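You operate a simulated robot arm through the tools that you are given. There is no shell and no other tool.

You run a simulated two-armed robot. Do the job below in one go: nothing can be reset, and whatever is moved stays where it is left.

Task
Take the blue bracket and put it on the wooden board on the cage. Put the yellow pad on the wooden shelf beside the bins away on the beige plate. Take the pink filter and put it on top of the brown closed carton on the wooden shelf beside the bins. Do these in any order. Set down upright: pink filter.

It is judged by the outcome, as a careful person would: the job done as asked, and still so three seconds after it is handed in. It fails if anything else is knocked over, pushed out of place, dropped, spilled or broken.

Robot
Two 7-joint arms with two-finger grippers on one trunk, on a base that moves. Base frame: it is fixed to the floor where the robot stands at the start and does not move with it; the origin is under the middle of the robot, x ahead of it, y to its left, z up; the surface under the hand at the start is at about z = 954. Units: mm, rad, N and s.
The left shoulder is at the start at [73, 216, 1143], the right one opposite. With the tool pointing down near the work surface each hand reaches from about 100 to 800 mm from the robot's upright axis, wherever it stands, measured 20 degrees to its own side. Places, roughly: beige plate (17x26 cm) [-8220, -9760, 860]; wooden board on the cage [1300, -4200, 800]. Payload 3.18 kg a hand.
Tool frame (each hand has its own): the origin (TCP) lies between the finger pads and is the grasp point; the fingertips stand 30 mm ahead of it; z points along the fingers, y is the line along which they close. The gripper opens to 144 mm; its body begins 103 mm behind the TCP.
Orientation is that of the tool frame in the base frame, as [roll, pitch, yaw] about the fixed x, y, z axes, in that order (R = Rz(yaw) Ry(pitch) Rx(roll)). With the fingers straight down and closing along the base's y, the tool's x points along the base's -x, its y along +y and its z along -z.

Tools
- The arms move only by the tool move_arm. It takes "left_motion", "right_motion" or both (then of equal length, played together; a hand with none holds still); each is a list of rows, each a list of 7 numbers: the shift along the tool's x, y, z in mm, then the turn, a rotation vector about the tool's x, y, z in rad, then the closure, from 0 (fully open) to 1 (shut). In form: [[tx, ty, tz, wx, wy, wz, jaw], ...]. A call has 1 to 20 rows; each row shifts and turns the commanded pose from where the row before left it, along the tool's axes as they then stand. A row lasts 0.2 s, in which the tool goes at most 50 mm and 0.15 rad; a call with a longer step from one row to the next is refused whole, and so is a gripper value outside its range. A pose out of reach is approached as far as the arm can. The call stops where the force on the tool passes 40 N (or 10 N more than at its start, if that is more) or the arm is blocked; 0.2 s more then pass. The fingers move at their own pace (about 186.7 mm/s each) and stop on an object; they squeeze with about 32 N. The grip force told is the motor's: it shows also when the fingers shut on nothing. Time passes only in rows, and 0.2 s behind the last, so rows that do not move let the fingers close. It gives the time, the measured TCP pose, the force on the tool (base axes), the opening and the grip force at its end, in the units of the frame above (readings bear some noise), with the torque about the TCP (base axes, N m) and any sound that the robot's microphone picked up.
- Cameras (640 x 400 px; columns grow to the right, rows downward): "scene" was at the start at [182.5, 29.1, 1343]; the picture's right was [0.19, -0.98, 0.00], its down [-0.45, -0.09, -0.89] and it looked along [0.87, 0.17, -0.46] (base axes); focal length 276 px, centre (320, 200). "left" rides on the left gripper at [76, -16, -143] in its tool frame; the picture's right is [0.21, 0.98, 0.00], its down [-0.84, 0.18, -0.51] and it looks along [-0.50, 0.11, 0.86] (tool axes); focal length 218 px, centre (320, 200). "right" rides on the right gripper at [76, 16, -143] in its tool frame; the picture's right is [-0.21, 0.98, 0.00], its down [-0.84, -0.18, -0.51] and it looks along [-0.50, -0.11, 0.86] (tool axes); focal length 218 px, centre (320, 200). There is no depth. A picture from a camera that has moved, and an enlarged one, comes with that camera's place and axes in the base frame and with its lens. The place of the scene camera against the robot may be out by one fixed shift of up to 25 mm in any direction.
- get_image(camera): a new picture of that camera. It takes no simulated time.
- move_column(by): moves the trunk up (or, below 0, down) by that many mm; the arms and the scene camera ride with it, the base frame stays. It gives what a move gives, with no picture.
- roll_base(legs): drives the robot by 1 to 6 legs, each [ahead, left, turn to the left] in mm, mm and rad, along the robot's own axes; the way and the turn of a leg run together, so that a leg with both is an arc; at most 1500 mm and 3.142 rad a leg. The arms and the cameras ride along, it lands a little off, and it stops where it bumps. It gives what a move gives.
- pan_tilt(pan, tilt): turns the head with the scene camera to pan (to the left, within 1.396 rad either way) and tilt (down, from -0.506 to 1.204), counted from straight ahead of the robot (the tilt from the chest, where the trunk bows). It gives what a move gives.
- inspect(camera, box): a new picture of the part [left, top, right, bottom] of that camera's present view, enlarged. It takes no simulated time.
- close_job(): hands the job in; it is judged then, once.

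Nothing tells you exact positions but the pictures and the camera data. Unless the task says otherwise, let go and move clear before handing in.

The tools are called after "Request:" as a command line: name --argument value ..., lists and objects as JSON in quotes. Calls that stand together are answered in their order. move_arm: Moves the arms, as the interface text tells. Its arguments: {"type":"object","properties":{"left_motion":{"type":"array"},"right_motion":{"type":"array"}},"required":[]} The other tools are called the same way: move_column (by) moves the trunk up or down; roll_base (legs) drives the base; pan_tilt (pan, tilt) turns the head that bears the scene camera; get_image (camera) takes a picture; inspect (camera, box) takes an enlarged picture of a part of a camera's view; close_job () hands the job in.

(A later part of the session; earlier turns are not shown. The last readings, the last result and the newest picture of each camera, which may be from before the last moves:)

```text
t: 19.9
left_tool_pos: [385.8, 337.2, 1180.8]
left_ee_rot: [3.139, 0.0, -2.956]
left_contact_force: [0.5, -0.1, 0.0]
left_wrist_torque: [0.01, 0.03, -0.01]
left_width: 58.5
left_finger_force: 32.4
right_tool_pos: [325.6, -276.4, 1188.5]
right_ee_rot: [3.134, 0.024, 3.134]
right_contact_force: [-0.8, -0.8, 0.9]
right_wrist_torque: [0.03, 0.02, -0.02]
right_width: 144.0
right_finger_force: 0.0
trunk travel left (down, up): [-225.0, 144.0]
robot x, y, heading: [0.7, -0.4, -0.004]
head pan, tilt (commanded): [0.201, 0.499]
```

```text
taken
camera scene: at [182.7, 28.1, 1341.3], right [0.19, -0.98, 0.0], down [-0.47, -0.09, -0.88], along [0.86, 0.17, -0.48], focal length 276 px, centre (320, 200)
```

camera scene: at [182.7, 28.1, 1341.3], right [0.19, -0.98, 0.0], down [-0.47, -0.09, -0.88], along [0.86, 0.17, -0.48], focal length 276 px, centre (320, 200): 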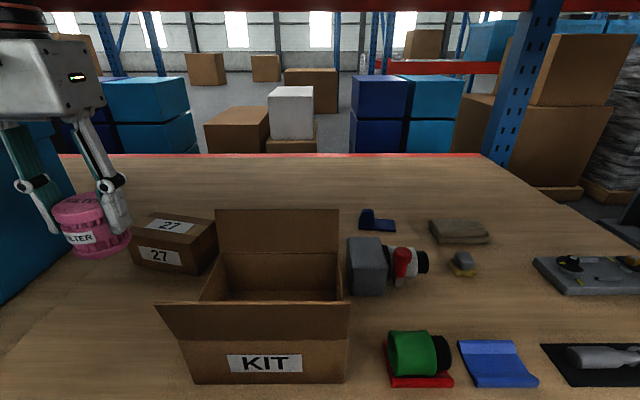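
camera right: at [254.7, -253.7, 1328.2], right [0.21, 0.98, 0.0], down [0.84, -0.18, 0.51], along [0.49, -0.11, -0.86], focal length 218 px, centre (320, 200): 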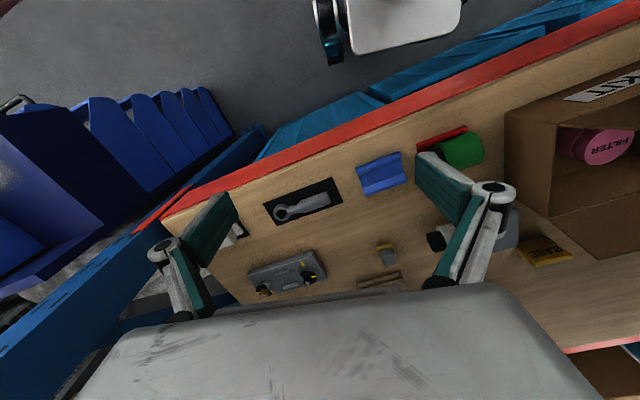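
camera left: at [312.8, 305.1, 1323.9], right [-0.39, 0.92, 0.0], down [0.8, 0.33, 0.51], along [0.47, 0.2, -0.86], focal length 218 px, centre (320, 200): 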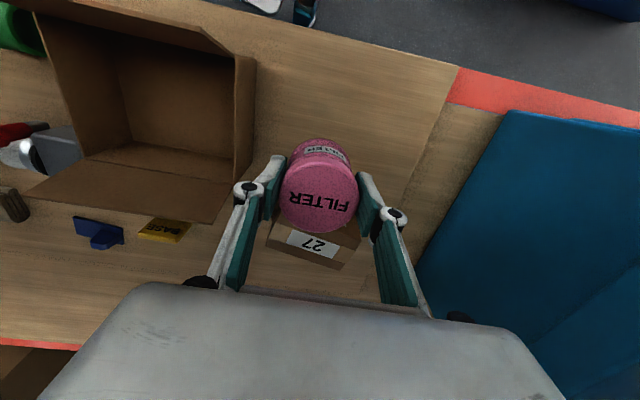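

The filter is out of the kit carton. I'll zoom on the closed carton from the left camera to locate its top.

Request:
inspect --camera "left" --box '[230, 190, 410, 310]'

Request:
inspect --camera "scene" --box '[100, 190, 240, 290]'

```text
3.33 times, centred on (320, 250) of left
camera zoom: at [312.8, 305.1, 1323.9], right [-0.39, 0.92, 0.0], down [0.8, 0.33, 0.51], along [0.47, 0.2, -0.86], focal length 728 px, centre (320, 33)
```

zoom: 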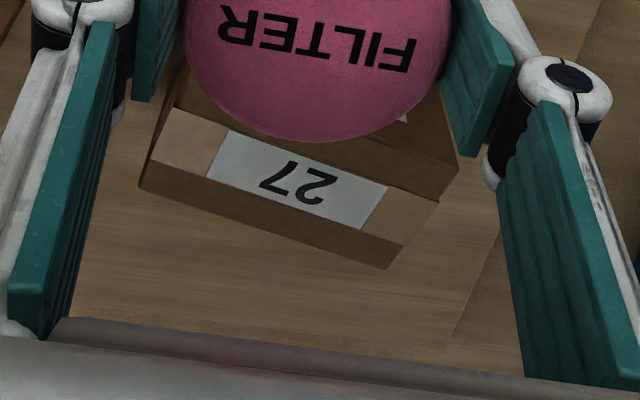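

```text
4.00 times, centred on (170, 240) of scene
camera zoom: at [182.7, 28.1, 1341.3], right [0.19, -0.98, 0.0], down [-0.47, -0.09, -0.88], along [0.86, 0.17, -0.48], focal length 1104 px, centre (920, 40)
```

zoom: 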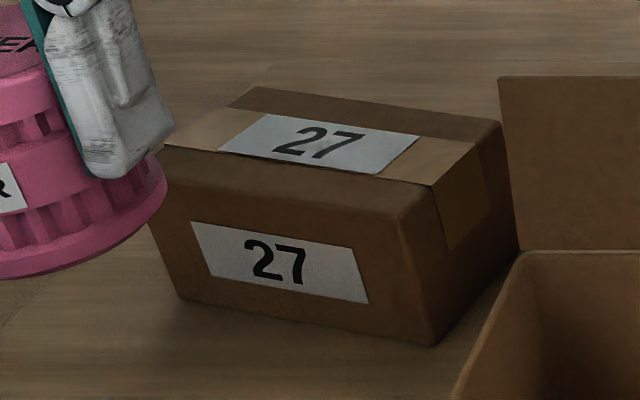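

The closed carton's top is at about z≈1027, centred near (566, 398), about 150×80 mm. I'll move the filter above it and check with the head turned left.

Request:
move_arm --left_motion '[[-38, 5, 0, 0, 0, 0, 0.75], [-38, 5, 0, 0, 0, 0, 0.75], [-38, 5, 0, 0, 0, 0, 0.75], [-38, 5, 0, 0, 0, 0, 0.75], [-36, 6, 0, 0, 0, 0, 0.75], [0, 0, 0, 0, 0, 0, 0.75]]'

Request:
pan_tilt --pan 0.75 --tilt 0.4

Request:
get_image --camera "scene"

Request:
get_image --camera "left"

Request:
get_image --camera "right"

```text
t: 21.3
left_tool_pos: [519.1, 370.5, 1154.8]
left_ee_rot: [-3.14, 0.005, -2.94]
left_contact_force: [0.2, -0.6, -0.5]
left_wrist_torque: [0.03, 0.03, 0.0]
left_width: 58.3
left_finger_force: 32.1
left hand out of reach, approached as far as the arm can: row 3, 4, 5
right_tool_pos: [324.9, -275.4, 1188.6]
right_ee_rot: [3.132, 0.024, 3.135]
right_contact_force: [-0.3, -0.7, -0.3]
right_wrist_torque: [-0.01, 0.0, -0.01]
right_width: 143.8
right_finger_force: 0.0
trunk travel left (down, up): [-225.0, 144.0]
robot x, y, heading: [-1.7, -1.9, -0.013]
head pan, tilt (commanded): [0.201, 0.499]
```

```text
t: 22.2
left_tool_pos: [518.6, 370.9, 1155.0]
left_ee_rot: [-3.139, 0.005, -2.941]
left_contact_force: [0.0, 0.0, 0.0]
left_wrist_torque: [-0.01, 0.0, -0.04]
left_width: 58.5
left_finger_force: 32.1
right_tool_pos: [325.3, -276.0, 1189.0]
right_ee_rot: [3.134, 0.025, 3.135]
right_contact_force: [0.6, 0.7, 0.0]
right_wrist_torque: [0.02, 0.02, 0.0]
right_width: 144.2
right_finger_force: 0.1
trunk travel left (down, up): [-225.0, 144.0]
robot x, y, heading: [1.0, 0.3, -0.013]
head pan, tilt (commanded): [0.75, 0.4]
```

```text
taken
camera scene: at [161.4, 74.3, 1350.5], right [0.68, -0.74, 0.0], down [-0.29, -0.26, -0.92], along [0.68, 0.62, -0.39], focal length 276 px, centre (320, 200)
```

scene: 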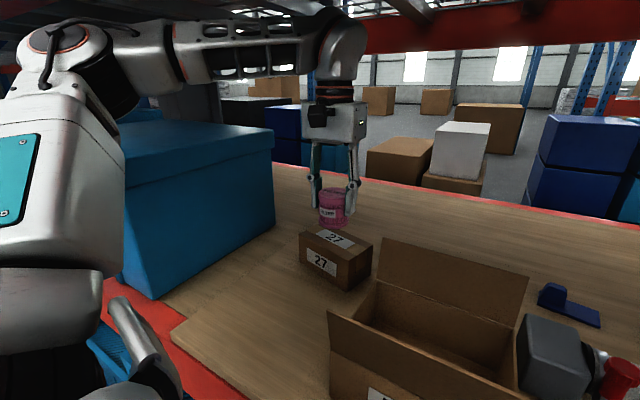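

```text
taken
camera left: at [445.4, 339.3, 1296.8], right [-0.4, 0.92, 0.0], down [0.79, 0.35, 0.51], along [0.47, 0.2, -0.86], focal length 218 px, centre (320, 200)
```

left: 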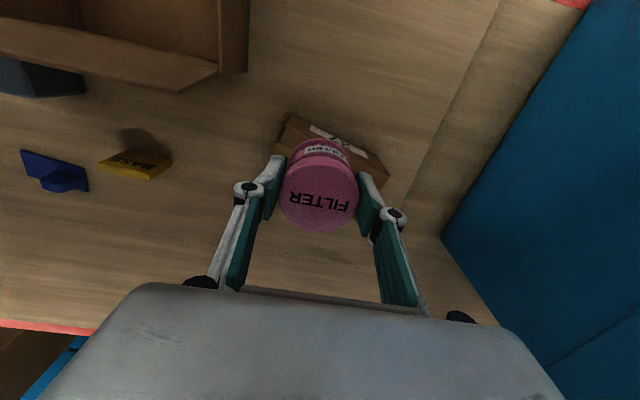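

```text
taken
camera right: at [245.2, -259.9, 1329.8], right [0.21, 0.98, 0.01], down [0.83, -0.19, 0.53], along [0.52, -0.1, -0.85], focal length 218 px, centre (320, 200)
```

right: 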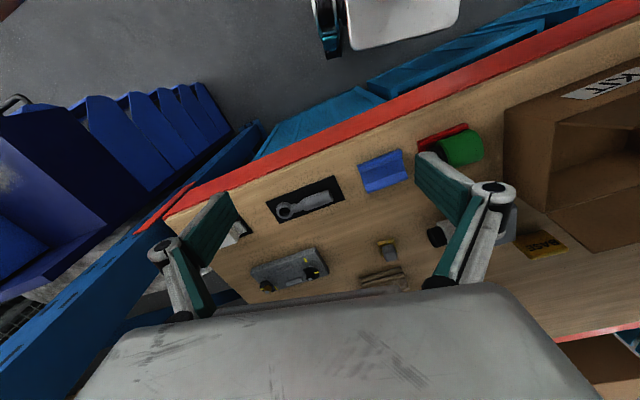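

The arm couldn't reach fully forward at this height; it is at (519, 371, 1155). Lower height should extend the reach, so I'll descend a bit and see where it goes.

Request:
move_arm --left_motion '[[0, 0, 30, 0, 0, 0, 0.75], [0, 0, 0, 0, 0, 0, 0.75], [0, 0, 0, 0, 0, 0, 0.75]]'

```text
t: 23.0
left_tool_pos: [517.8, 370.8, 1123.0]
left_ee_rot: [3.138, -0.001, -2.954]
left_contact_force: [0.6, 0.4, -1.1]
left_wrist_torque: [-0.01, 0.02, 0.0]
left_width: 58.4
left_finger_force: 32.0
right_tool_pos: [327.0, -275.7, 1189.7]
right_ee_rot: [3.132, 0.023, 3.136]
right_contact_force: [-1.1, -0.1, 0.7]
right_wrist_torque: [-0.03, 0.02, 0.04]
right_width: 144.0
right_finger_force: 0.0
trunk travel left (down, up): [-225.0, 144.0]
robot x, y, heading: [0.5, 4.9, -0.007]
head pan, tilt (commanded): [0.75, 0.4]
```

Now at (518, 371, 1123), still above the carton top. I'll go the remaining ~48 mm forward and 27 mm left.

Request:
move_arm --left_motion '[[-20, 9, 0, 0, 0, 0, 0.75], [-20, 9, 0, 0, 0, 0, 0.75], [-12, 0, 0, 0, 0, 0, 0.75], [0, 0, 0, 0, 0, 0, 0.75]]'

Request:
get_image --camera "scene"

Request:
get_image --camera "left"

```text
t: 24.0
left_tool_pos: [536.1, 380.2, 1122.2]
left_ee_rot: [3.14, -0.001, -2.951]
left_contact_force: [-1.4, -0.6, 0.5]
left_wrist_torque: [0.0, -0.01, -0.02]
left_width: 58.2
left_finger_force: 31.7
left hand out of reach, approached as far as the arm can: row 2, 3
right_tool_pos: [324.2, -276.3, 1188.7]
right_ee_rot: [3.132, 0.022, 3.134]
right_contact_force: [0.1, -0.1, -0.3]
right_wrist_torque: [0.02, 0.02, 0.0]
right_width: 143.9
right_finger_force: 0.1
trunk travel left (down, up): [-225.0, 144.0]
robot x, y, heading: [0.6, -1.3, -0.009]
head pan, tilt (commanded): [0.75, 0.4]
```

```text
taken
camera scene: at [161.2, 74.4, 1350.5], right [0.68, -0.74, 0.0], down [-0.29, -0.26, -0.92], along [0.68, 0.62, -0.39], focal length 276 px, centre (320, 200)
```

scene: 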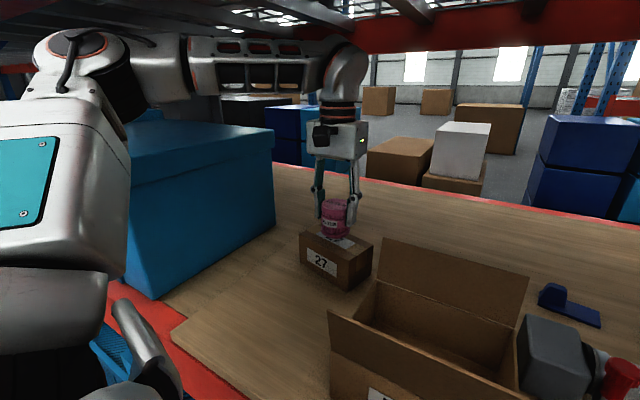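

```text
taken
camera left: at [463.6, 349.1, 1265.3], right [-0.39, 0.92, 0.0], down [0.79, 0.33, 0.51], along [0.47, 0.2, -0.86], focal length 218 px, centre (320, 200)
```

left: 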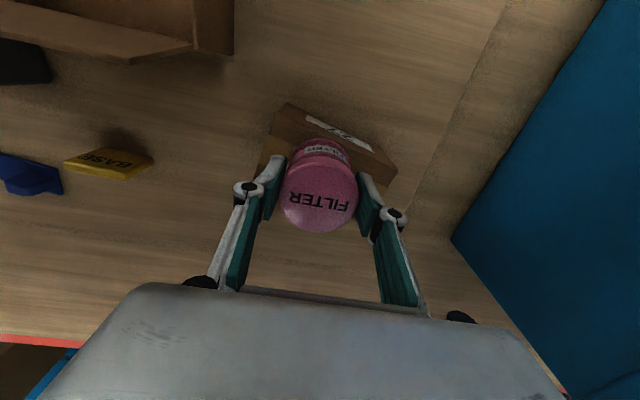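

The arm is at its limit about 30 mm short. I'll check the gap between my base and the shelf so I can creep slightly forward.

Request:
pan_tilt --pan 0.4 --tilt 1.2

Request:
get_image --camera "scene"

Request:
pan_tilt --pan -0.3 --tilt 1.2

Request:
get_image --camera "scene"

```text
t: 25.2
left_tool_pos: [535.7, 380.1, 1122.5]
left_ee_rot: [3.139, -0.002, -2.953]
left_contact_force: [0.6, 0.5, -0.4]
left_wrist_torque: [0.0, 0.0, 0.0]
left_width: 58.4
left_finger_force: 32.5
right_tool_pos: [325.6, -275.3, 1189.5]
right_ee_rot: [3.132, 0.024, 3.133]
right_contact_force: [-0.5, -0.1, 0.6]
right_wrist_torque: [0.02, 0.01, 0.0]
right_width: 144.2
right_finger_force: 0.1
trunk travel left (down, up): [-225.0, 144.0]
robot x, y, heading: [-2.5, -0.0, -0.016]
head pan, tilt (commanded): [0.4, 1.201]
```

```text
taken
camera scene: at [144.8, 33.1, 1287.7], right [0.38, -0.92, 0.0], down [-0.86, -0.36, -0.36], along [0.34, 0.14, -0.93], focal length 276 px, centre (320, 200)
```

scene: 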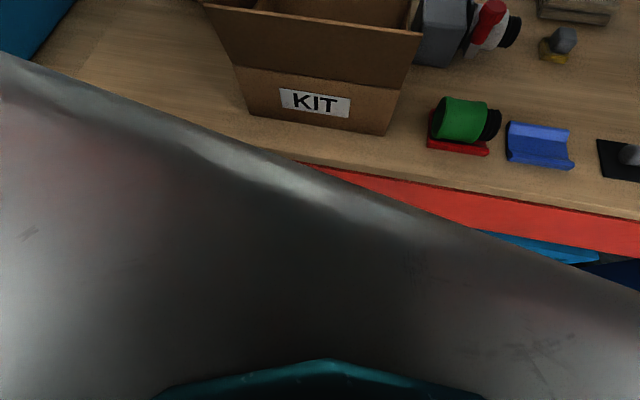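

```text
t: 26.2
left_tool_pos: [535.7, 379.5, 1122.7]
left_ee_rot: [3.141, -0.002, -2.953]
left_contact_force: [-0.3, -0.3, -0.7]
left_wrist_torque: [0.0, 0.02, 0.0]
left_width: 58.3
left_finger_force: 31.6
right_tool_pos: [324.6, -276.8, 1189.2]
right_ee_rot: [3.134, 0.024, 3.135]
right_contact_force: [0.2, 0.3, -0.2]
right_wrist_torque: [0.02, -0.01, 0.01]
right_width: 144.0
right_finger_force: 0.1
trunk travel left (down, up): [-225.0, 144.0]
robot x, y, heading: [-2.9, -1.4, -0.008]
head pan, tilt (commanded): [-0.3, 1.201]
```

```text
taken
camera scene: at [146.4, -5.2, 1287.7], right [-0.3, -0.95, 0.0], down [-0.89, 0.28, -0.36], along [0.35, -0.11, -0.93], focal length 276 px, centre (320, 200)
```

scene: 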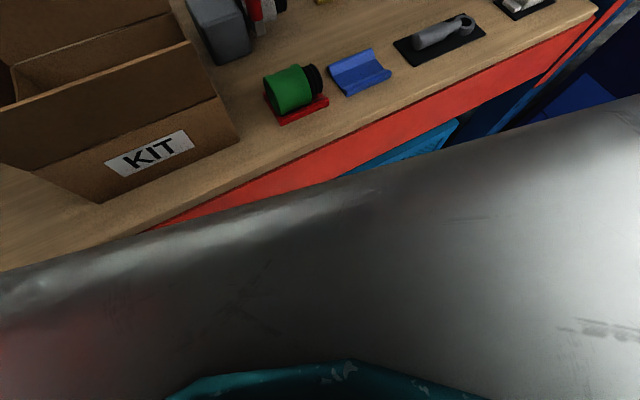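

There's roughly 65 mm between my base's front-left corner and the rack line. I'll creep the base 30 mm forward.

Request:
roll_base --legs '[[30, 0, 0]]'

Request:
pan_tilt --pan 0.75 --tilt 0.4

Request:
get_image --camera "scene"

Request:
get_image --camera "left"

```text
t: 27.1
left_tool_pos: [558.8, 378.5, 1122.9]
left_ee_rot: [3.137, 0.0, -2.954]
left_contact_force: [0.1, -0.1, -0.2]
left_wrist_torque: [0.01, 0.01, -0.03]
left_width: 58.7
left_finger_force: 32.2
right_tool_pos: [344.6, -277.2, 1189.4]
right_ee_rot: [3.137, 0.042, -3.142]
right_contact_force: [0.1, -0.5, 0.7]
right_wrist_torque: [0.03, 0.03, -0.01]
right_width: 143.9
right_finger_force: 0.1
trunk travel left (down, up): [-225.0, 144.0]
robot x, y, heading: [21.7, 1.4, -0.01]
head pan, tilt (commanded): [-0.3, 1.201]
stopped in leg 1: the robot was blocked; the commanded pose is now the measured one
```

```text
t: 28.4
left_tool_pos: [557.7, 377.9, 1124.4]
left_ee_rot: [3.139, 0.0, -2.955]
left_contact_force: [-0.5, 0.2, -0.2]
left_wrist_torque: [0.0, 0.02, 0.02]
left_width: 58.3
left_finger_force: 31.3
right_tool_pos: [342.1, -278.1, 1191.6]
right_ee_rot: [3.138, 0.04, -3.141]
right_contact_force: [-0.4, 0.2, 0.0]
right_wrist_torque: [0.0, -0.05, 0.02]
right_width: 144.0
right_finger_force: 0.2
trunk travel left (down, up): [-225.0, 144.0]
robot x, y, heading: [22.0, 1.9, -0.012]
head pan, tilt (commanded): [0.75, 0.4]
```

```text
taken
camera scene: at [182.4, 72.5, 1350.8], right [0.67, -0.74, 0.0], down [-0.29, -0.26, -0.92], along [0.68, 0.62, -0.39], focal length 276 px, centre (320, 200)
```

scene: 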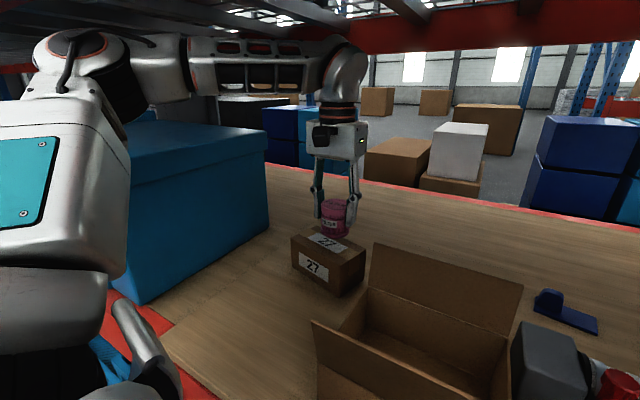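

```text
taken
camera left: at [486.0, 347.0, 1265.8], right [-0.39, 0.92, 0.0], down [0.79, 0.33, 0.51], along [0.47, 0.2, -0.86], focal length 218 px, centre (320, 200)
```

left: 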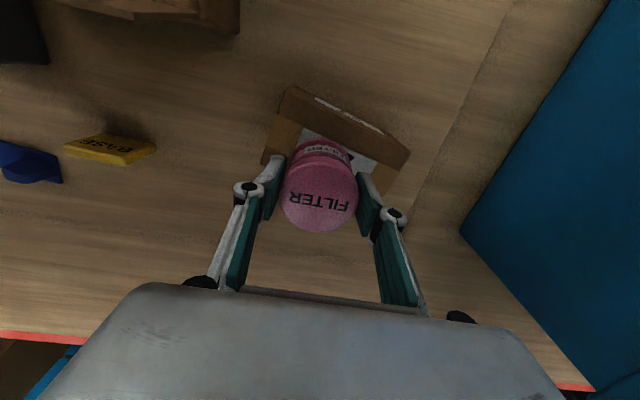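

The base stopped about 22 mm forward, probably because the right wrist touches the upper beam. I'll lower the right hand by 80 mm to free it.

Request:
move_arm --right_motion '[[0, 0, 30, 0, 0, 0, 0], [0, 0, 30, 0, 0, 0, 0], [0, 0, 30, 0, 0, 0, 0], [0, 0, 0, 0, 0, 0, 0]]'

Request:
pan_tilt --pan -0.7 --tilt 0.1

Request:
get_image --camera "scene"

```text
t: 29.4
left_tool_pos: [560.2, 379.4, 1122.2]
left_ee_rot: [3.139, -0.003, -2.955]
left_contact_force: [0.1, 0.2, -0.7]
left_wrist_torque: [0.0, -0.02, 0.03]
left_width: 58.4
left_finger_force: 31.8
right_tool_pos: [350.4, -275.8, 1099.2]
right_ee_rot: [3.139, 0.039, -3.14]
right_contact_force: [0.6, -0.6, -0.7]
right_wrist_torque: [-0.03, -0.01, 0.0]
right_width: 144.0
right_finger_force: 0.1
trunk travel left (down, up): [-225.0, 144.0]
robot x, y, heading: [24.4, -2.0, -0.013]
head pan, tilt (commanded): [0.75, 0.4]
```

```text
t: 31.0
left_tool_pos: [560.8, 380.3, 1121.1]
left_ee_rot: [3.14, -0.002, -2.955]
left_contact_force: [-0.1, 0.8, -0.8]
left_wrist_torque: [0.01, 0.03, 0.01]
left_width: 58.6
left_finger_force: 31.9
right_tool_pos: [351.9, -276.4, 1100.3]
right_ee_rot: [3.137, 0.041, -3.14]
right_contact_force: [0.5, -0.5, -0.3]
right_wrist_torque: [-0.02, -0.02, -0.01]
right_width: 143.9
right_finger_force: 0.0
trunk travel left (down, up): [-225.0, 144.0]
robot x, y, heading: [22.8, 2.9, -0.01]
head pan, tilt (commanded): [-0.7, 0.099]
```

```text
taken
camera scene: at [186.4, -48.7, 1378.4], right [-0.65, -0.76, 0.0], down [-0.08, 0.06, -0.99], along [0.75, -0.65, -0.1], focal length 276 px, centre (320, 200)
```

scene: 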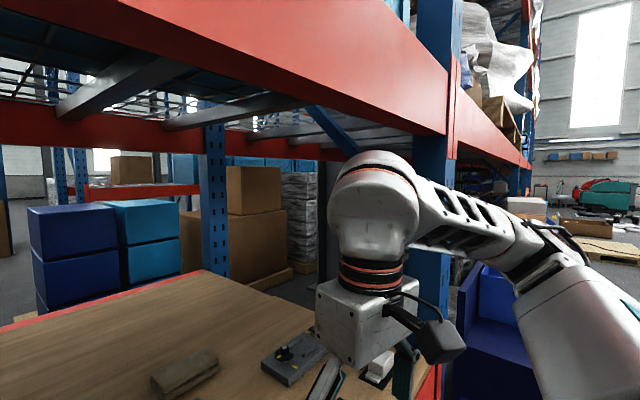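

The right arm is now clear beneath the beam. I'll bring the filter over the carton's centre at a lower height.

Request:
move_arm --left_motion '[[-5, 8, 8, 0, 0, 0, 0.75], [-5, 8, 8, 0, 0, 0, 0.75], [0, 0, 0, 0, 0, 0, 0.75]]'

Request:
pan_tilt --pan 0.6 --tilt 0.4

Request:
get_image --camera "scene"

Request:
inspect --camera "scene" --box '[180, 150, 340, 290]'

Request:
inspect --camera "left" --box '[220, 60, 440, 260]'

```text
t: 31.8
left_tool_pos: [561.4, 396.0, 1106.7]
left_ee_rot: [3.135, 0.007, -2.947]
left_contact_force: [-0.1, -0.5, 0.2]
left_wrist_torque: [-0.01, 0.02, 0.02]
left_width: 58.4
left_finger_force: 31.8
left hand out of reach, approached as far as the arm can: row 1, 2
right_tool_pos: [351.7, -277.4, 1099.3]
right_ee_rot: [3.138, 0.038, -3.138]
right_contact_force: [0.4, 0.0, 0.4]
right_wrist_torque: [0.04, -0.01, 0.02]
right_width: 143.8
right_finger_force: 0.0
trunk travel left (down, up): [-225.0, 144.0]
robot x, y, heading: [21.4, 0.8, -0.012]
head pan, tilt (commanded): [-0.7, 0.099]
```

```text
t: 33.3
left_tool_pos: [561.7, 395.1, 1107.8]
left_ee_rot: [3.137, 0.007, -2.946]
left_contact_force: [0.4, 0.3, -0.1]
left_wrist_torque: [0.01, -0.04, 0.0]
left_width: 58.7
left_finger_force: 31.9
right_tool_pos: [350.4, -276.0, 1099.7]
right_ee_rot: [3.138, 0.037, -3.14]
right_contact_force: [0.4, 0.6, 0.2]
right_wrist_torque: [0.01, -0.01, 0.01]
right_width: 143.9
right_finger_force: 0.0
trunk travel left (down, up): [-225.0, 144.0]
robot x, y, heading: [21.9, 0.1, -0.011]
head pan, tilt (commanded): [0.6, 0.4]
```

```text
taken
camera scene: at [193.6, 62.7, 1350.5], right [0.56, -0.83, 0.0], down [-0.32, -0.22, -0.92], along [0.77, 0.51, -0.39], focal length 276 px, centre (320, 200)
```

scene: 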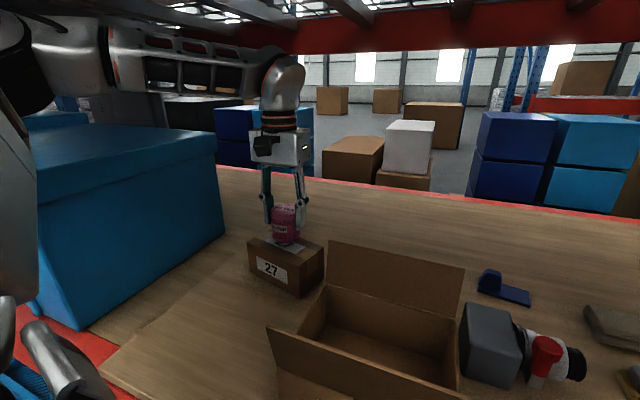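

```text
2.86 times, centred on (260, 220) of scene
camera zoom: at [193.6, 62.7, 1350.5], right [0.56, -0.83, 0.0], down [-0.32, -0.22, -0.92], along [0.77, 0.51, -0.39], focal length 788 px, centre (491, 143)
```

zoom: 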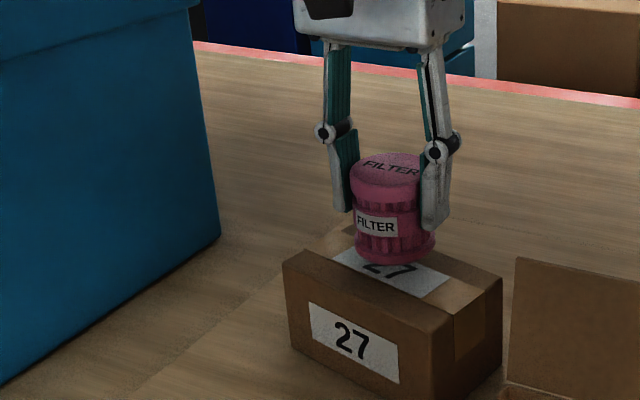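

```text
2.00 times, centred on (330, 160) of left
camera zoom: at [487.7, 363.1, 1249.8], right [-0.39, 0.92, 0.0], down [0.79, 0.34, 0.51], along [0.47, 0.21, -0.86], focal length 436 px, centre (300, 280)
```

zoom: 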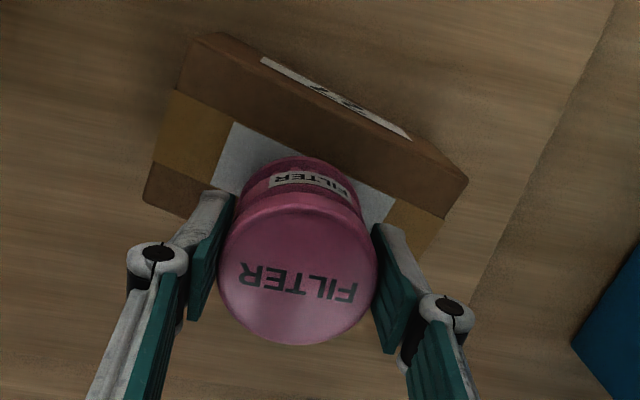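

The filter is above the carton's centre (≈ (559, 397)). I'll lower it gently in small steps watching the force.

Request:
move_arm --left_motion '[[0, 0, 7, 0, 0, 0, 0.75], [0, 0, 7, 0, 0, 0, 0.75], [0, 0, 0, 0, 0, 0, 0.75]]'

Request:
inspect --camera "scene" --box '[180, 150, 340, 290]'

```text
t: 34.1
left_tool_pos: [560.1, 394.7, 1094.5]
left_ee_rot: [3.139, -0.001, -2.955]
left_contact_force: [-0.7, 0.5, -0.9]
left_wrist_torque: [-0.02, -0.02, 0.0]
left_width: 58.6
left_finger_force: 32.2
right_tool_pos: [350.5, -275.3, 1099.6]
right_ee_rot: [3.139, 0.04, -3.14]
right_contact_force: [-1.4, 0.0, -0.2]
right_wrist_torque: [-0.01, 0.01, -0.01]
right_width: 143.8
right_finger_force: 0.0
trunk travel left (down, up): [-225.0, 144.0]
robot x, y, heading: [20.7, 1.6, -0.013]
head pan, tilt (commanded): [0.6, 0.4]
```

```text
2.86 times, centred on (260, 220) of scene
camera zoom: at [193.6, 62.9, 1350.5], right [0.56, -0.83, 0.0], down [-0.32, -0.22, -0.92], along [0.77, 0.51, -0.39], focal length 788 px, centre (491, 143)
```

zoom: 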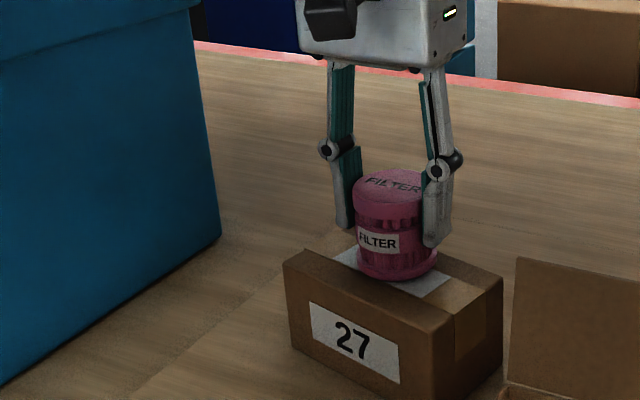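

Still free (no contact force). Continuing down in small steps.

Request:
move_arm --left_motion '[[0, 0, 4, 0, 0, 0, 0.75], [0, 0, 4, 0, 0, 0, 0.75], [0, 0, 0, 0, 0, 0, 0.75]]'

Request:
inspect --camera "scene" --box '[180, 150, 340, 290]'

```text
t: 34.9
left_tool_pos: [560.3, 394.7, 1090.5]
left_ee_rot: [3.138, 0.004, -2.954]
left_contact_force: [2.7, 8.0, 25.2]
left_wrist_torque: [0.29, -0.23, 0.05]
left_width: 58.7
left_finger_force: 31.8
right_tool_pos: [348.6, -275.7, 1101.1]
right_ee_rot: [3.138, 0.04, 3.142]
right_contact_force: [-0.2, 0.0, -0.6]
right_wrist_torque: [0.03, 0.01, -0.02]
right_width: 143.9
right_finger_force: 0.1
trunk travel left (down, up): [-225.0, 144.0]
robot x, y, heading: [25.3, -0.7, -0.014]
head pan, tilt (commanded): [0.6, 0.4]
```

```text
2.86 times, centred on (260, 220) of scene
camera zoom: at [191.9, 62.4, 1351.0], right [0.56, -0.83, 0.0], down [-0.32, -0.22, -0.92], along [0.77, 0.51, -0.39], focal length 788 px, centre (491, 143)
```

zoom: 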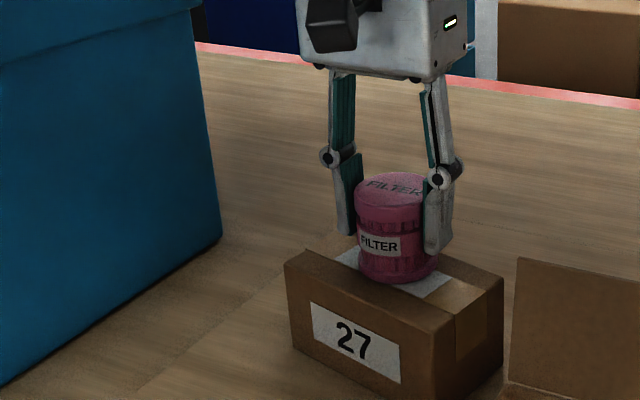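

Contact with the carton top, and the filter sits in the centre of it. I'll ease the pressure slightly and open the fingers slowly.

Request:
move_arm --left_motion '[[0, 0, -2, 0, 0, 0, 0.75], [0, 0, 0, 0, 0, 0, 0.75]]'

```text
t: 35.5
left_tool_pos: [560.8, 394.2, 1090.4]
left_ee_rot: [3.139, -0.002, -2.955]
left_contact_force: [4.7, 3.5, 16.0]
left_wrist_torque: [0.15, -0.55, 0.06]
left_width: 58.7
left_finger_force: 31.9
right_tool_pos: [349.3, -276.5, 1100.2]
right_ee_rot: [3.14, 0.039, -3.139]
right_contact_force: [0.1, -0.1, -1.1]
right_wrist_torque: [0.04, 0.0, -0.03]
right_width: 144.2
right_finger_force: 0.0
trunk travel left (down, up): [-225.0, 144.0]
robot x, y, heading: [24.5, 0.1, -0.013]
head pan, tilt (commanded): [0.6, 0.4]
```

Request:
move_arm --left_motion '[[0, 0, -1.5, 0, 0, 0, 0.75], [0, 0, 0, 0, 0, 0, 0.75]]'

```text
t: 36.1
left_tool_pos: [560.5, 394.7, 1089.0]
left_ee_rot: [3.138, -0.005, -2.956]
left_contact_force: [0.9, -1.6, 2.4]
left_wrist_torque: [-0.08, -0.11, -0.03]
left_width: 58.5
left_finger_force: 31.8
right_tool_pos: [350.5, -276.7, 1100.3]
right_ee_rot: [3.139, 0.038, -3.141]
right_contact_force: [-0.6, -0.5, 0.3]
right_wrist_torque: [0.0, 0.0, 0.0]
right_width: 144.1
right_finger_force: 0.1
trunk travel left (down, up): [-225.0, 144.0]
robot x, y, heading: [22.7, 0.3, -0.009]
head pan, tilt (commanded): [0.6, 0.4]
```

The load is down to about 2 N, so the filter is resting on the carton. Opening now.

Request:
move_arm --left_motion '[[0, 0, 0, 0, 0, 0, 0.57], [0, 0, 0, 0, 0, 0, 0.52], [0, 0, 0, 0, 0, 0, 0.46], [0, 0, 0, 0, 0, 0, 0.42], [0, 0, 0, 0, 0, 0, 0.4], [0, 0, 0, 0, 0, 0, 0.4]]'

Request:
inspect --camera "scene" --box '[180, 150, 340, 290]'

Request:
get_image --camera "left"

```text
t: 37.5
left_tool_pos: [561.7, 394.5, 1090.8]
left_ee_rot: [3.139, -0.002, -2.955]
left_contact_force: [0.7, -1.2, -0.2]
left_wrist_torque: [0.04, 0.01, -0.02]
left_width: 86.5
left_finger_force: 0.2
right_tool_pos: [350.2, -274.9, 1100.1]
right_ee_rot: [3.138, 0.039, -3.139]
right_contact_force: [-0.7, -0.9, -0.8]
right_wrist_torque: [-0.01, -0.01, 0.03]
right_width: 143.9
right_finger_force: 0.0
trunk travel left (down, up): [-225.0, 144.0]
robot x, y, heading: [22.8, 2.5, -0.012]
head pan, tilt (commanded): [0.6, 0.4]
```

```text
2.86 times, centred on (260, 220) of scene
camera zoom: at [193.5, 62.8, 1350.5], right [0.56, -0.83, 0.0], down [-0.32, -0.22, -0.92], along [0.77, 0.51, -0.39], focal length 788 px, centre (491, 143)
```

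zoom: 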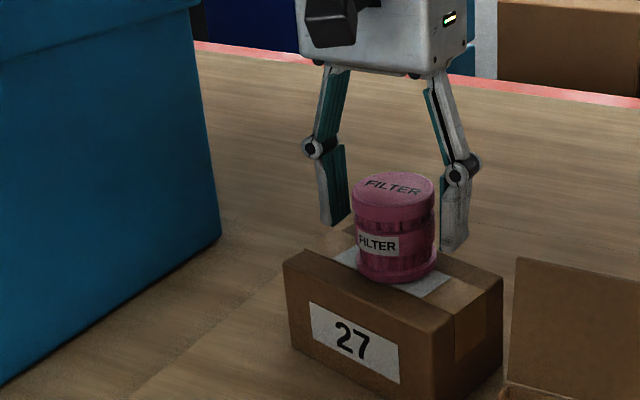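

```text
taken
camera left: at [488.8, 363.8, 1233.3], right [-0.39, 0.92, 0.0], down [0.8, 0.33, 0.51], along [0.47, 0.2, -0.86], focal length 218 px, centre (320, 200)
```

left: 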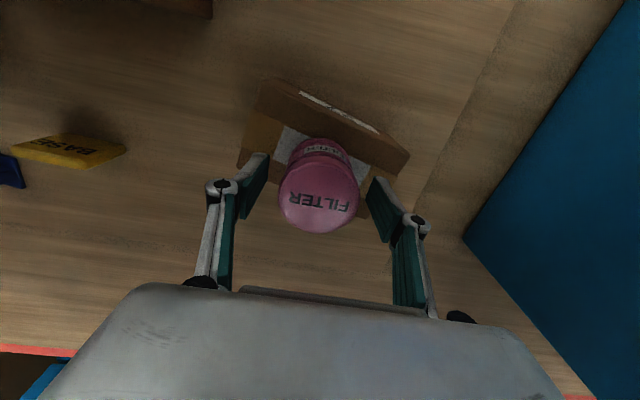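

The filter stands upright and free. I'll withdraw the fingers: slightly up, then straight back toward the robot while rising.

Request:
move_arm --left_motion '[[0, 0, -8, 0, 0, 0, 0.4], [15, 0, -8, 0, 0, 0, 0.4], [25, 0, -10, 0, 0, 0, 0.4], [30, 0, -10, 0, 0, 0, 0.4], [35, 0, -10, 0, 0, 0, 0.4], [35, 0, -10, 0, 0, 0, 0.4], [35, 0, -10, 0, 0, 0, 0.4], [0, 0, 0, 0, 0, 0, 0.4]]'

Request:
get_image --camera "scene"

Request:
inspect --camera "scene" --box '[180, 150, 340, 290]'

Request:
get_image --camera "left"

```text
t: 39.3
left_tool_pos: [387.4, 360.7, 1155.8]
left_ee_rot: [3.137, -0.002, -2.955]
left_contact_force: [0.2, 0.5, 1.1]
left_wrist_torque: [0.0, 0.0, 0.02]
left_width: 86.3
left_finger_force: 0.0
right_tool_pos: [351.2, -276.2, 1100.5]
right_ee_rot: [3.137, 0.038, -3.139]
right_contact_force: [-0.1, -0.1, 0.2]
right_wrist_torque: [0.04, -0.02, 0.01]
right_width: 143.8
right_finger_force: 0.0
trunk travel left (down, up): [-225.0, 144.0]
robot x, y, heading: [21.8, 1.3, -0.014]
head pan, tilt (commanded): [0.6, 0.4]
```

```text
taken
camera scene: at [194.0, 62.7, 1350.4], right [0.56, -0.83, 0.0], down [-0.32, -0.22, -0.92], along [0.77, 0.51, -0.39], focal length 276 px, centre (320, 200)
```

scene: 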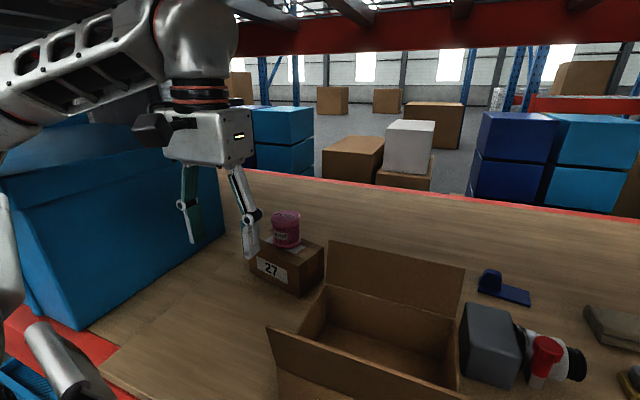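

```text
2.86 times, centred on (260, 220) of scene
camera zoom: at [194.0, 62.7, 1350.4], right [0.56, -0.83, 0.0], down [-0.32, -0.22, -0.92], along [0.77, 0.51, -0.39], focal length 788 px, centre (491, 143)
```

zoom: 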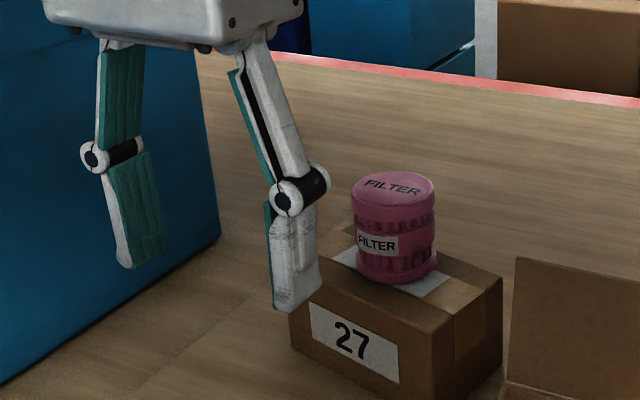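

```text
taken
camera left: at [315.5, 329.4, 1298.1], right [-0.39, 0.92, 0.0], down [0.8, 0.33, 0.51], along [0.47, 0.2, -0.86], focal length 218 px, centre (320, 200)
```

left: 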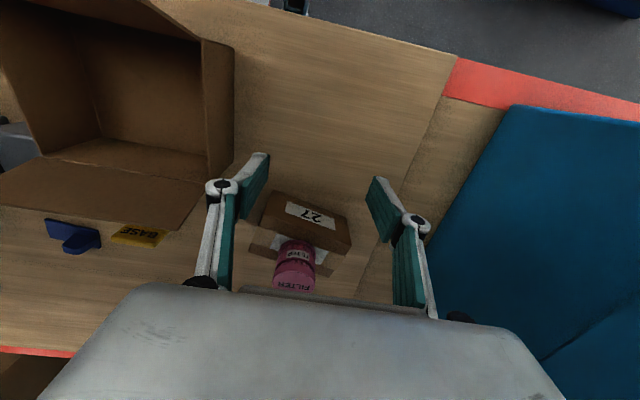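

The filter task is done. Next is the blue bracket (≈ (772, −10)), which is at the edge of reach, so I'll square the robot to the shelf (turn +0.2 rad) with both hands held low.

Request:
roll_base --legs '[[0, 0, 0.2]]'

Request:
pan_tilt --pan -0.1 --tilt 0.6

Request:
get_image --camera "scene"

Request:
get_image --camera "right"

Request:
get_image --camera "left"

```text
t: 40.5
left_tool_pos: [306.1, 427.8, 1156.0]
left_ee_rot: [3.141, -0.002, -2.752]
left_contact_force: [0.0, 0.2, 0.2]
left_wrist_torque: [0.01, -0.01, 0.0]
left_width: 86.5
left_finger_force: 0.0
right_tool_pos: [399.5, -203.3, 1100.0]
right_ee_rot: [3.14, 0.038, -2.934]
right_contact_force: [-0.2, 0.1, 0.7]
right_wrist_torque: [0.0, -0.01, 0.03]
right_width: 143.9
right_finger_force: 0.1
trunk travel left (down, up): [-225.0, 144.0]
robot x, y, heading: [23.4, -0.3, 0.196]
head pan, tilt (commanded): [0.6, 0.4]
```

```text
t: 41.5
left_tool_pos: [306.9, 426.3, 1154.9]
left_ee_rot: [3.137, -0.002, -2.75]
left_contact_force: [-0.5, -0.2, 0.5]
left_wrist_torque: [0.0, -0.03, 0.0]
left_width: 86.3
left_finger_force: 0.0
right_tool_pos: [400.1, -204.8, 1100.4]
right_ee_rot: [3.138, 0.038, -2.936]
right_contact_force: [-0.1, -1.3, 0.8]
right_wrist_torque: [-0.01, -0.03, 0.01]
right_width: 143.9
right_finger_force: 0.1
trunk travel left (down, up): [-225.0, 144.0]
robot x, y, heading: [26.8, 1.3, 0.194]
head pan, tilt (commanded): [-0.099, 0.6]
```

```text
taken
camera scene: at [203.1, 35.2, 1332.3], right [0.1, -1.0, 0.0], down [-0.56, -0.05, -0.83], along [0.82, 0.08, -0.56], focal length 276 px, centre (320, 200)
```

scene: 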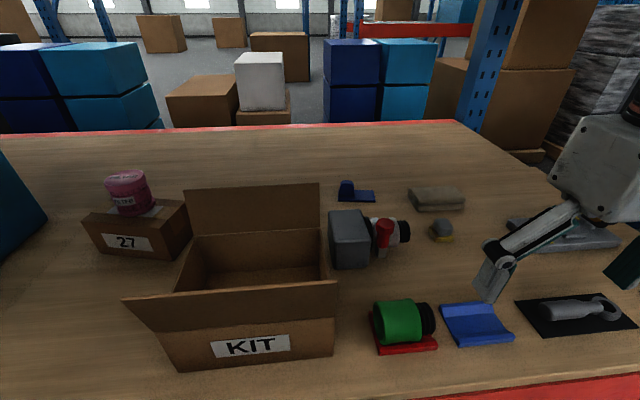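

```text
taken
camera right: at [316.1, -204.8, 1239.5], right [0.0, 1.0, 0.01], down [0.84, -0.01, 0.54], along [0.54, 0.01, -0.84], focal length 218 px, centre (320, 200)
```

right: 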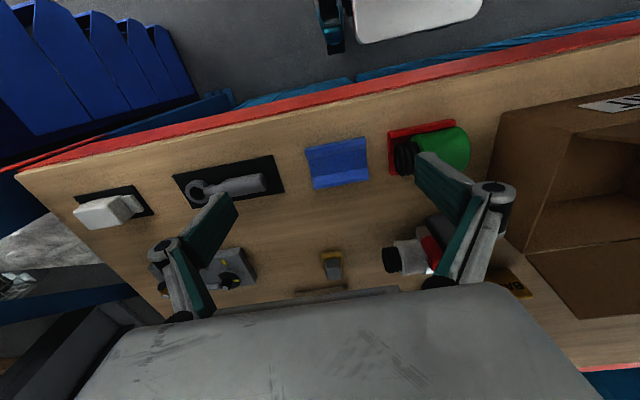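

```text
taken
camera left: at [242.4, 381.9, 1298.2], right [-0.57, 0.82, 0.0], down [0.71, 0.49, 0.51], along [0.42, 0.29, -0.86], focal length 218 px, centre (320, 200)
```

left: 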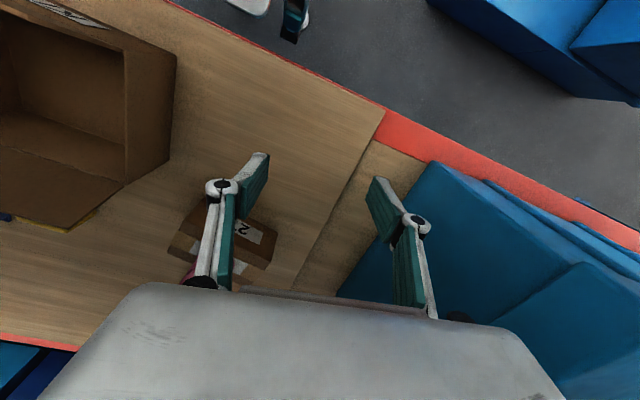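

Now squared to the shelf. I'll move the left hand a bit away from the blue bin and zoom in on the bracket and small items.

Request:
move_arm --left_motion '[[0, -35, 0, 0, 0, 0, 0.4], [0, -35, 0, 0, 0, 0, 0.4], [0, -30, 0, 0, 0, 0, 0.4], [0, 0, 0, 0, 0, 0, 0.4]]'

Request:
inspect --camera "scene" --box '[320, 165, 480, 265]'

Request:
inspect --camera "right" --box '[280, 120, 540, 300]'

```text
t: 42.5
left_tool_pos: [345.4, 336.2, 1155.7]
left_ee_rot: [3.14, 0.0, -2.75]
left_contact_force: [0.0, 0.2, -0.1]
left_wrist_torque: [-0.04, 0.03, -0.02]
left_width: 86.2
left_finger_force: 0.1
right_tool_pos: [399.0, -203.6, 1101.1]
right_ee_rot: [3.141, 0.039, -2.934]
right_contact_force: [-1.1, -0.2, 0.0]
right_wrist_torque: [-0.01, -0.01, 0.0]
right_width: 144.0
right_finger_force: 0.1
trunk travel left (down, up): [-225.0, 144.0]
robot x, y, heading: [24.2, 3.4, 0.198]
head pan, tilt (commanded): [-0.099, 0.6]
```

```text
4.00 times, centred on (400, 215) of scene
camera zoom: at [202.6, 35.7, 1332.4], right [0.09, -1.0, 0.0], down [-0.56, -0.05, -0.83], along [0.82, 0.08, -0.56], focal length 1104 px, centre (0, 140)
```

zoom: 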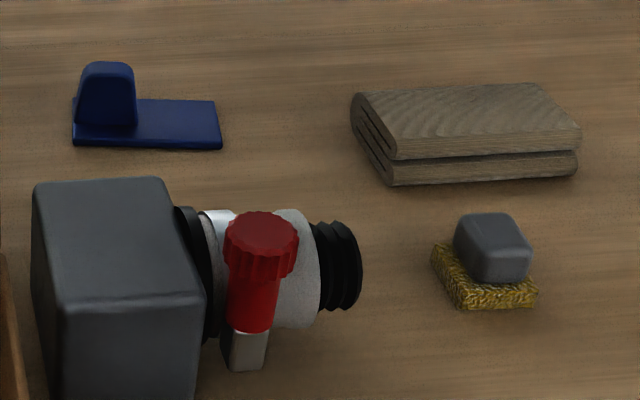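

```text
2.22 times, centred on (410, 210) of right
camera zoom: at [315.6, -204.3, 1239.8], right [0.0, 1.0, 0.01], down [0.84, -0.01, 0.54], along [0.54, 0.01, -0.84], focal length 485 px, centre (120, 178)
```

zoom: 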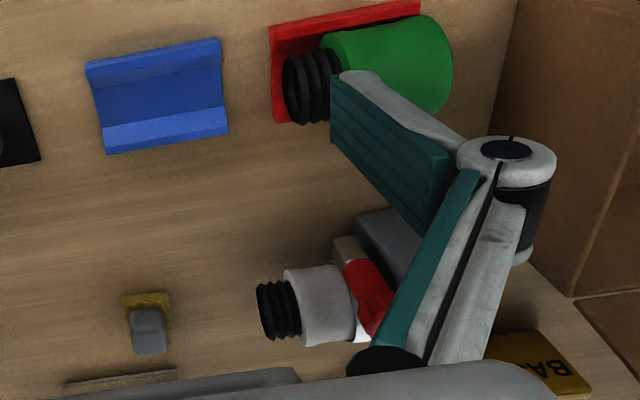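

The bracket is a navy L-shape: plate centred near (780, 0), upright at its left end near (770, 25), top about z≈1000. I'll advance the base about 25 mm to make the reach comfortable.

Request:
roll_base --legs '[[25, 0, 0]]'

Request:
move_arm --right_motion '[[-30, 15, -10, 0, 0, 0.07, 0.2], [-30, 15, -10, 0, 0.038, 0.065, 0.2], [-35, 20, 0, 0, 0, 0, 0.2], [-40, 20, 0, 0, 0, 0, 0.2], [-40, 20, 0, 0, 0, 0, 0.2], [0, 0, 0, 0, 0, 0, 0.2]]'

Request:
get_image --camera "right"

Request:
get_image --camera "scene"

```text
t: 43.3
left_tool_pos: [371.0, 340.4, 1157.0]
left_ee_rot: [3.137, -0.003, -2.75]
left_contact_force: [0.2, 0.0, -0.8]
left_wrist_torque: [0.0, 0.04, 0.02]
left_width: 86.5
left_finger_force: 0.1
right_tool_pos: [424.2, -198.7, 1098.2]
right_ee_rot: [3.138, 0.038, -2.935]
right_contact_force: [0.8, 0.1, 0.0]
right_wrist_torque: [0.01, 0.08, -0.03]
right_width: 144.2
right_finger_force: 0.1
trunk travel left (down, up): [-225.0, 144.0]
robot x, y, heading: [46.2, 6.5, 0.194]
head pan, tilt (commanded): [-0.099, 0.6]
```

```text
t: 44.7
left_tool_pos: [368.9, 339.4, 1156.1]
left_ee_rot: [3.138, -0.003, -2.749]
left_contact_force: [0.3, -1.7, -0.5]
left_wrist_torque: [0.03, 0.02, 0.03]
left_width: 86.6
left_finger_force: 0.0
right_tool_pos: [588.6, -91.6, 1120.5]
right_ee_rot: [3.133, 0.002, -3.069]
right_contact_force: [0.1, -1.8, 0.3]
right_wrist_torque: [0.01, -0.02, -0.03]
right_width: 115.0
right_finger_force: 0.0
trunk travel left (down, up): [-225.0, 144.0]
robot x, y, heading: [47.0, 7.8, 0.196]
head pan, tilt (commanded): [-0.099, 0.6]
```

```text
taken
camera right: at [511.1, -82.7, 1264.1], right [0.14, 0.99, 0.01], down [0.85, -0.12, 0.51], along [0.5, -0.06, -0.86], focal length 218 px, centre (320, 200)
```

right: 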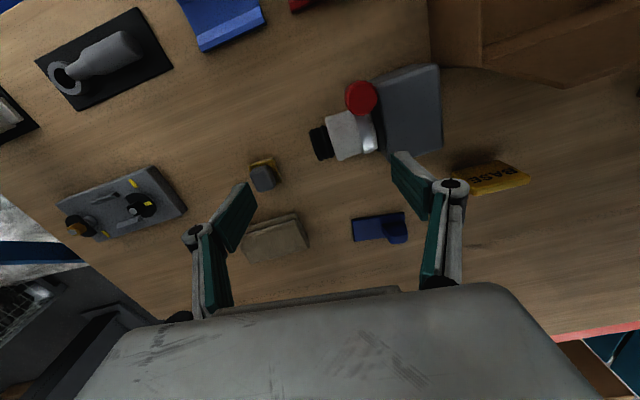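

```text
taken
camera scene: at [226.4, 39.0, 1332.4], right [0.09, -1.0, 0.0], down [-0.56, -0.05, -0.83], along [0.82, 0.08, -0.56], focal length 276 px, centre (320, 200)
```

scene: 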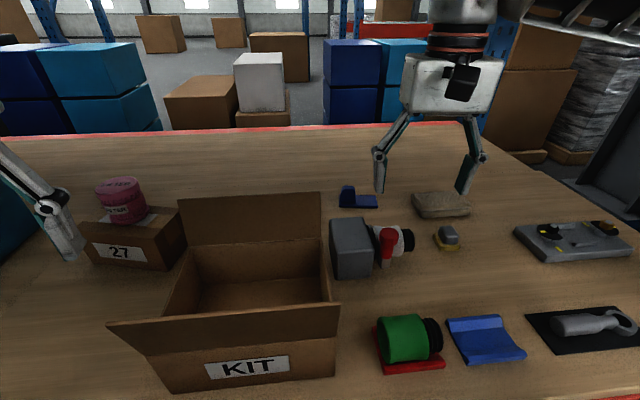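

Good view of the bracket from the right hand now; zooming in.

Request:
inspect --camera "right" --box '[320, 180, 440, 270]'

Request:
inspect --camera "scene" --box '[320, 160, 400, 220]'

Request:
inspect --camera "right" --box '[220, 130, 320, 210]'

```text
4.44 times, centred on (380, 225) of right
camera zoom: at [511.1, -82.7, 1264.1], right [0.14, 0.99, 0.01], down [0.85, -0.12, 0.51], along [0.5, -0.06, -0.86], focal length 970 px, centre (53, 89)
```

zoom: 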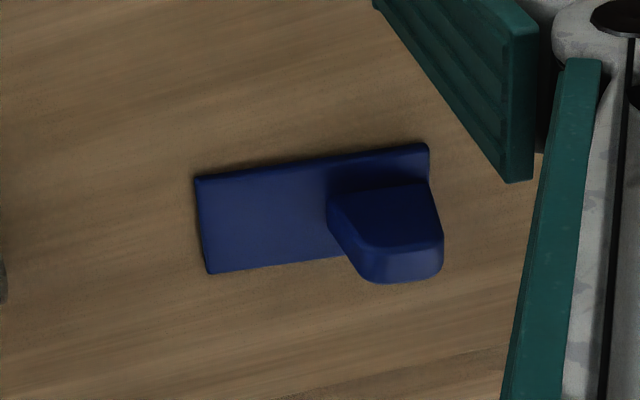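

```text
6.67 times, centred on (360, 190) of scene
camera zoom: at [226.4, 39.0, 1332.4], right [0.09, -1.0, 0.0], down [-0.56, -0.05, -0.83], along [0.82, 0.08, -0.56], focal length 1840 px, centre (53, 267)
```

zoom: 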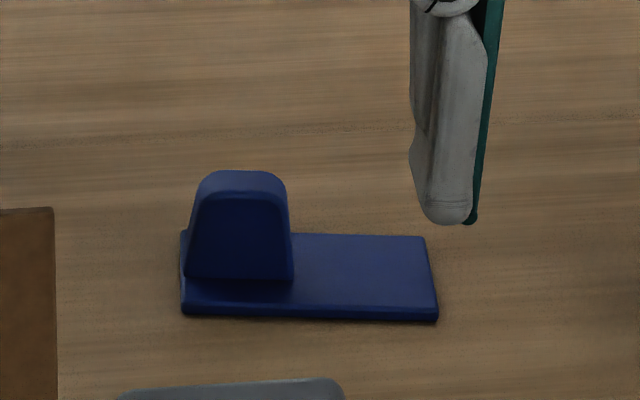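

```text
5.00 times, centred on (270, 170) of right
camera zoom: at [511.1, -82.7, 1264.1], right [0.14, 0.99, 0.01], down [0.85, -0.12, 0.51], along [0.5, -0.06, -0.86], focal length 1091 px, centre (570, 350)
```

zoom: 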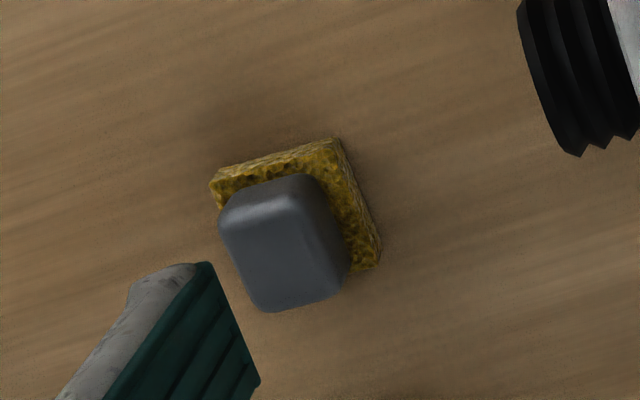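

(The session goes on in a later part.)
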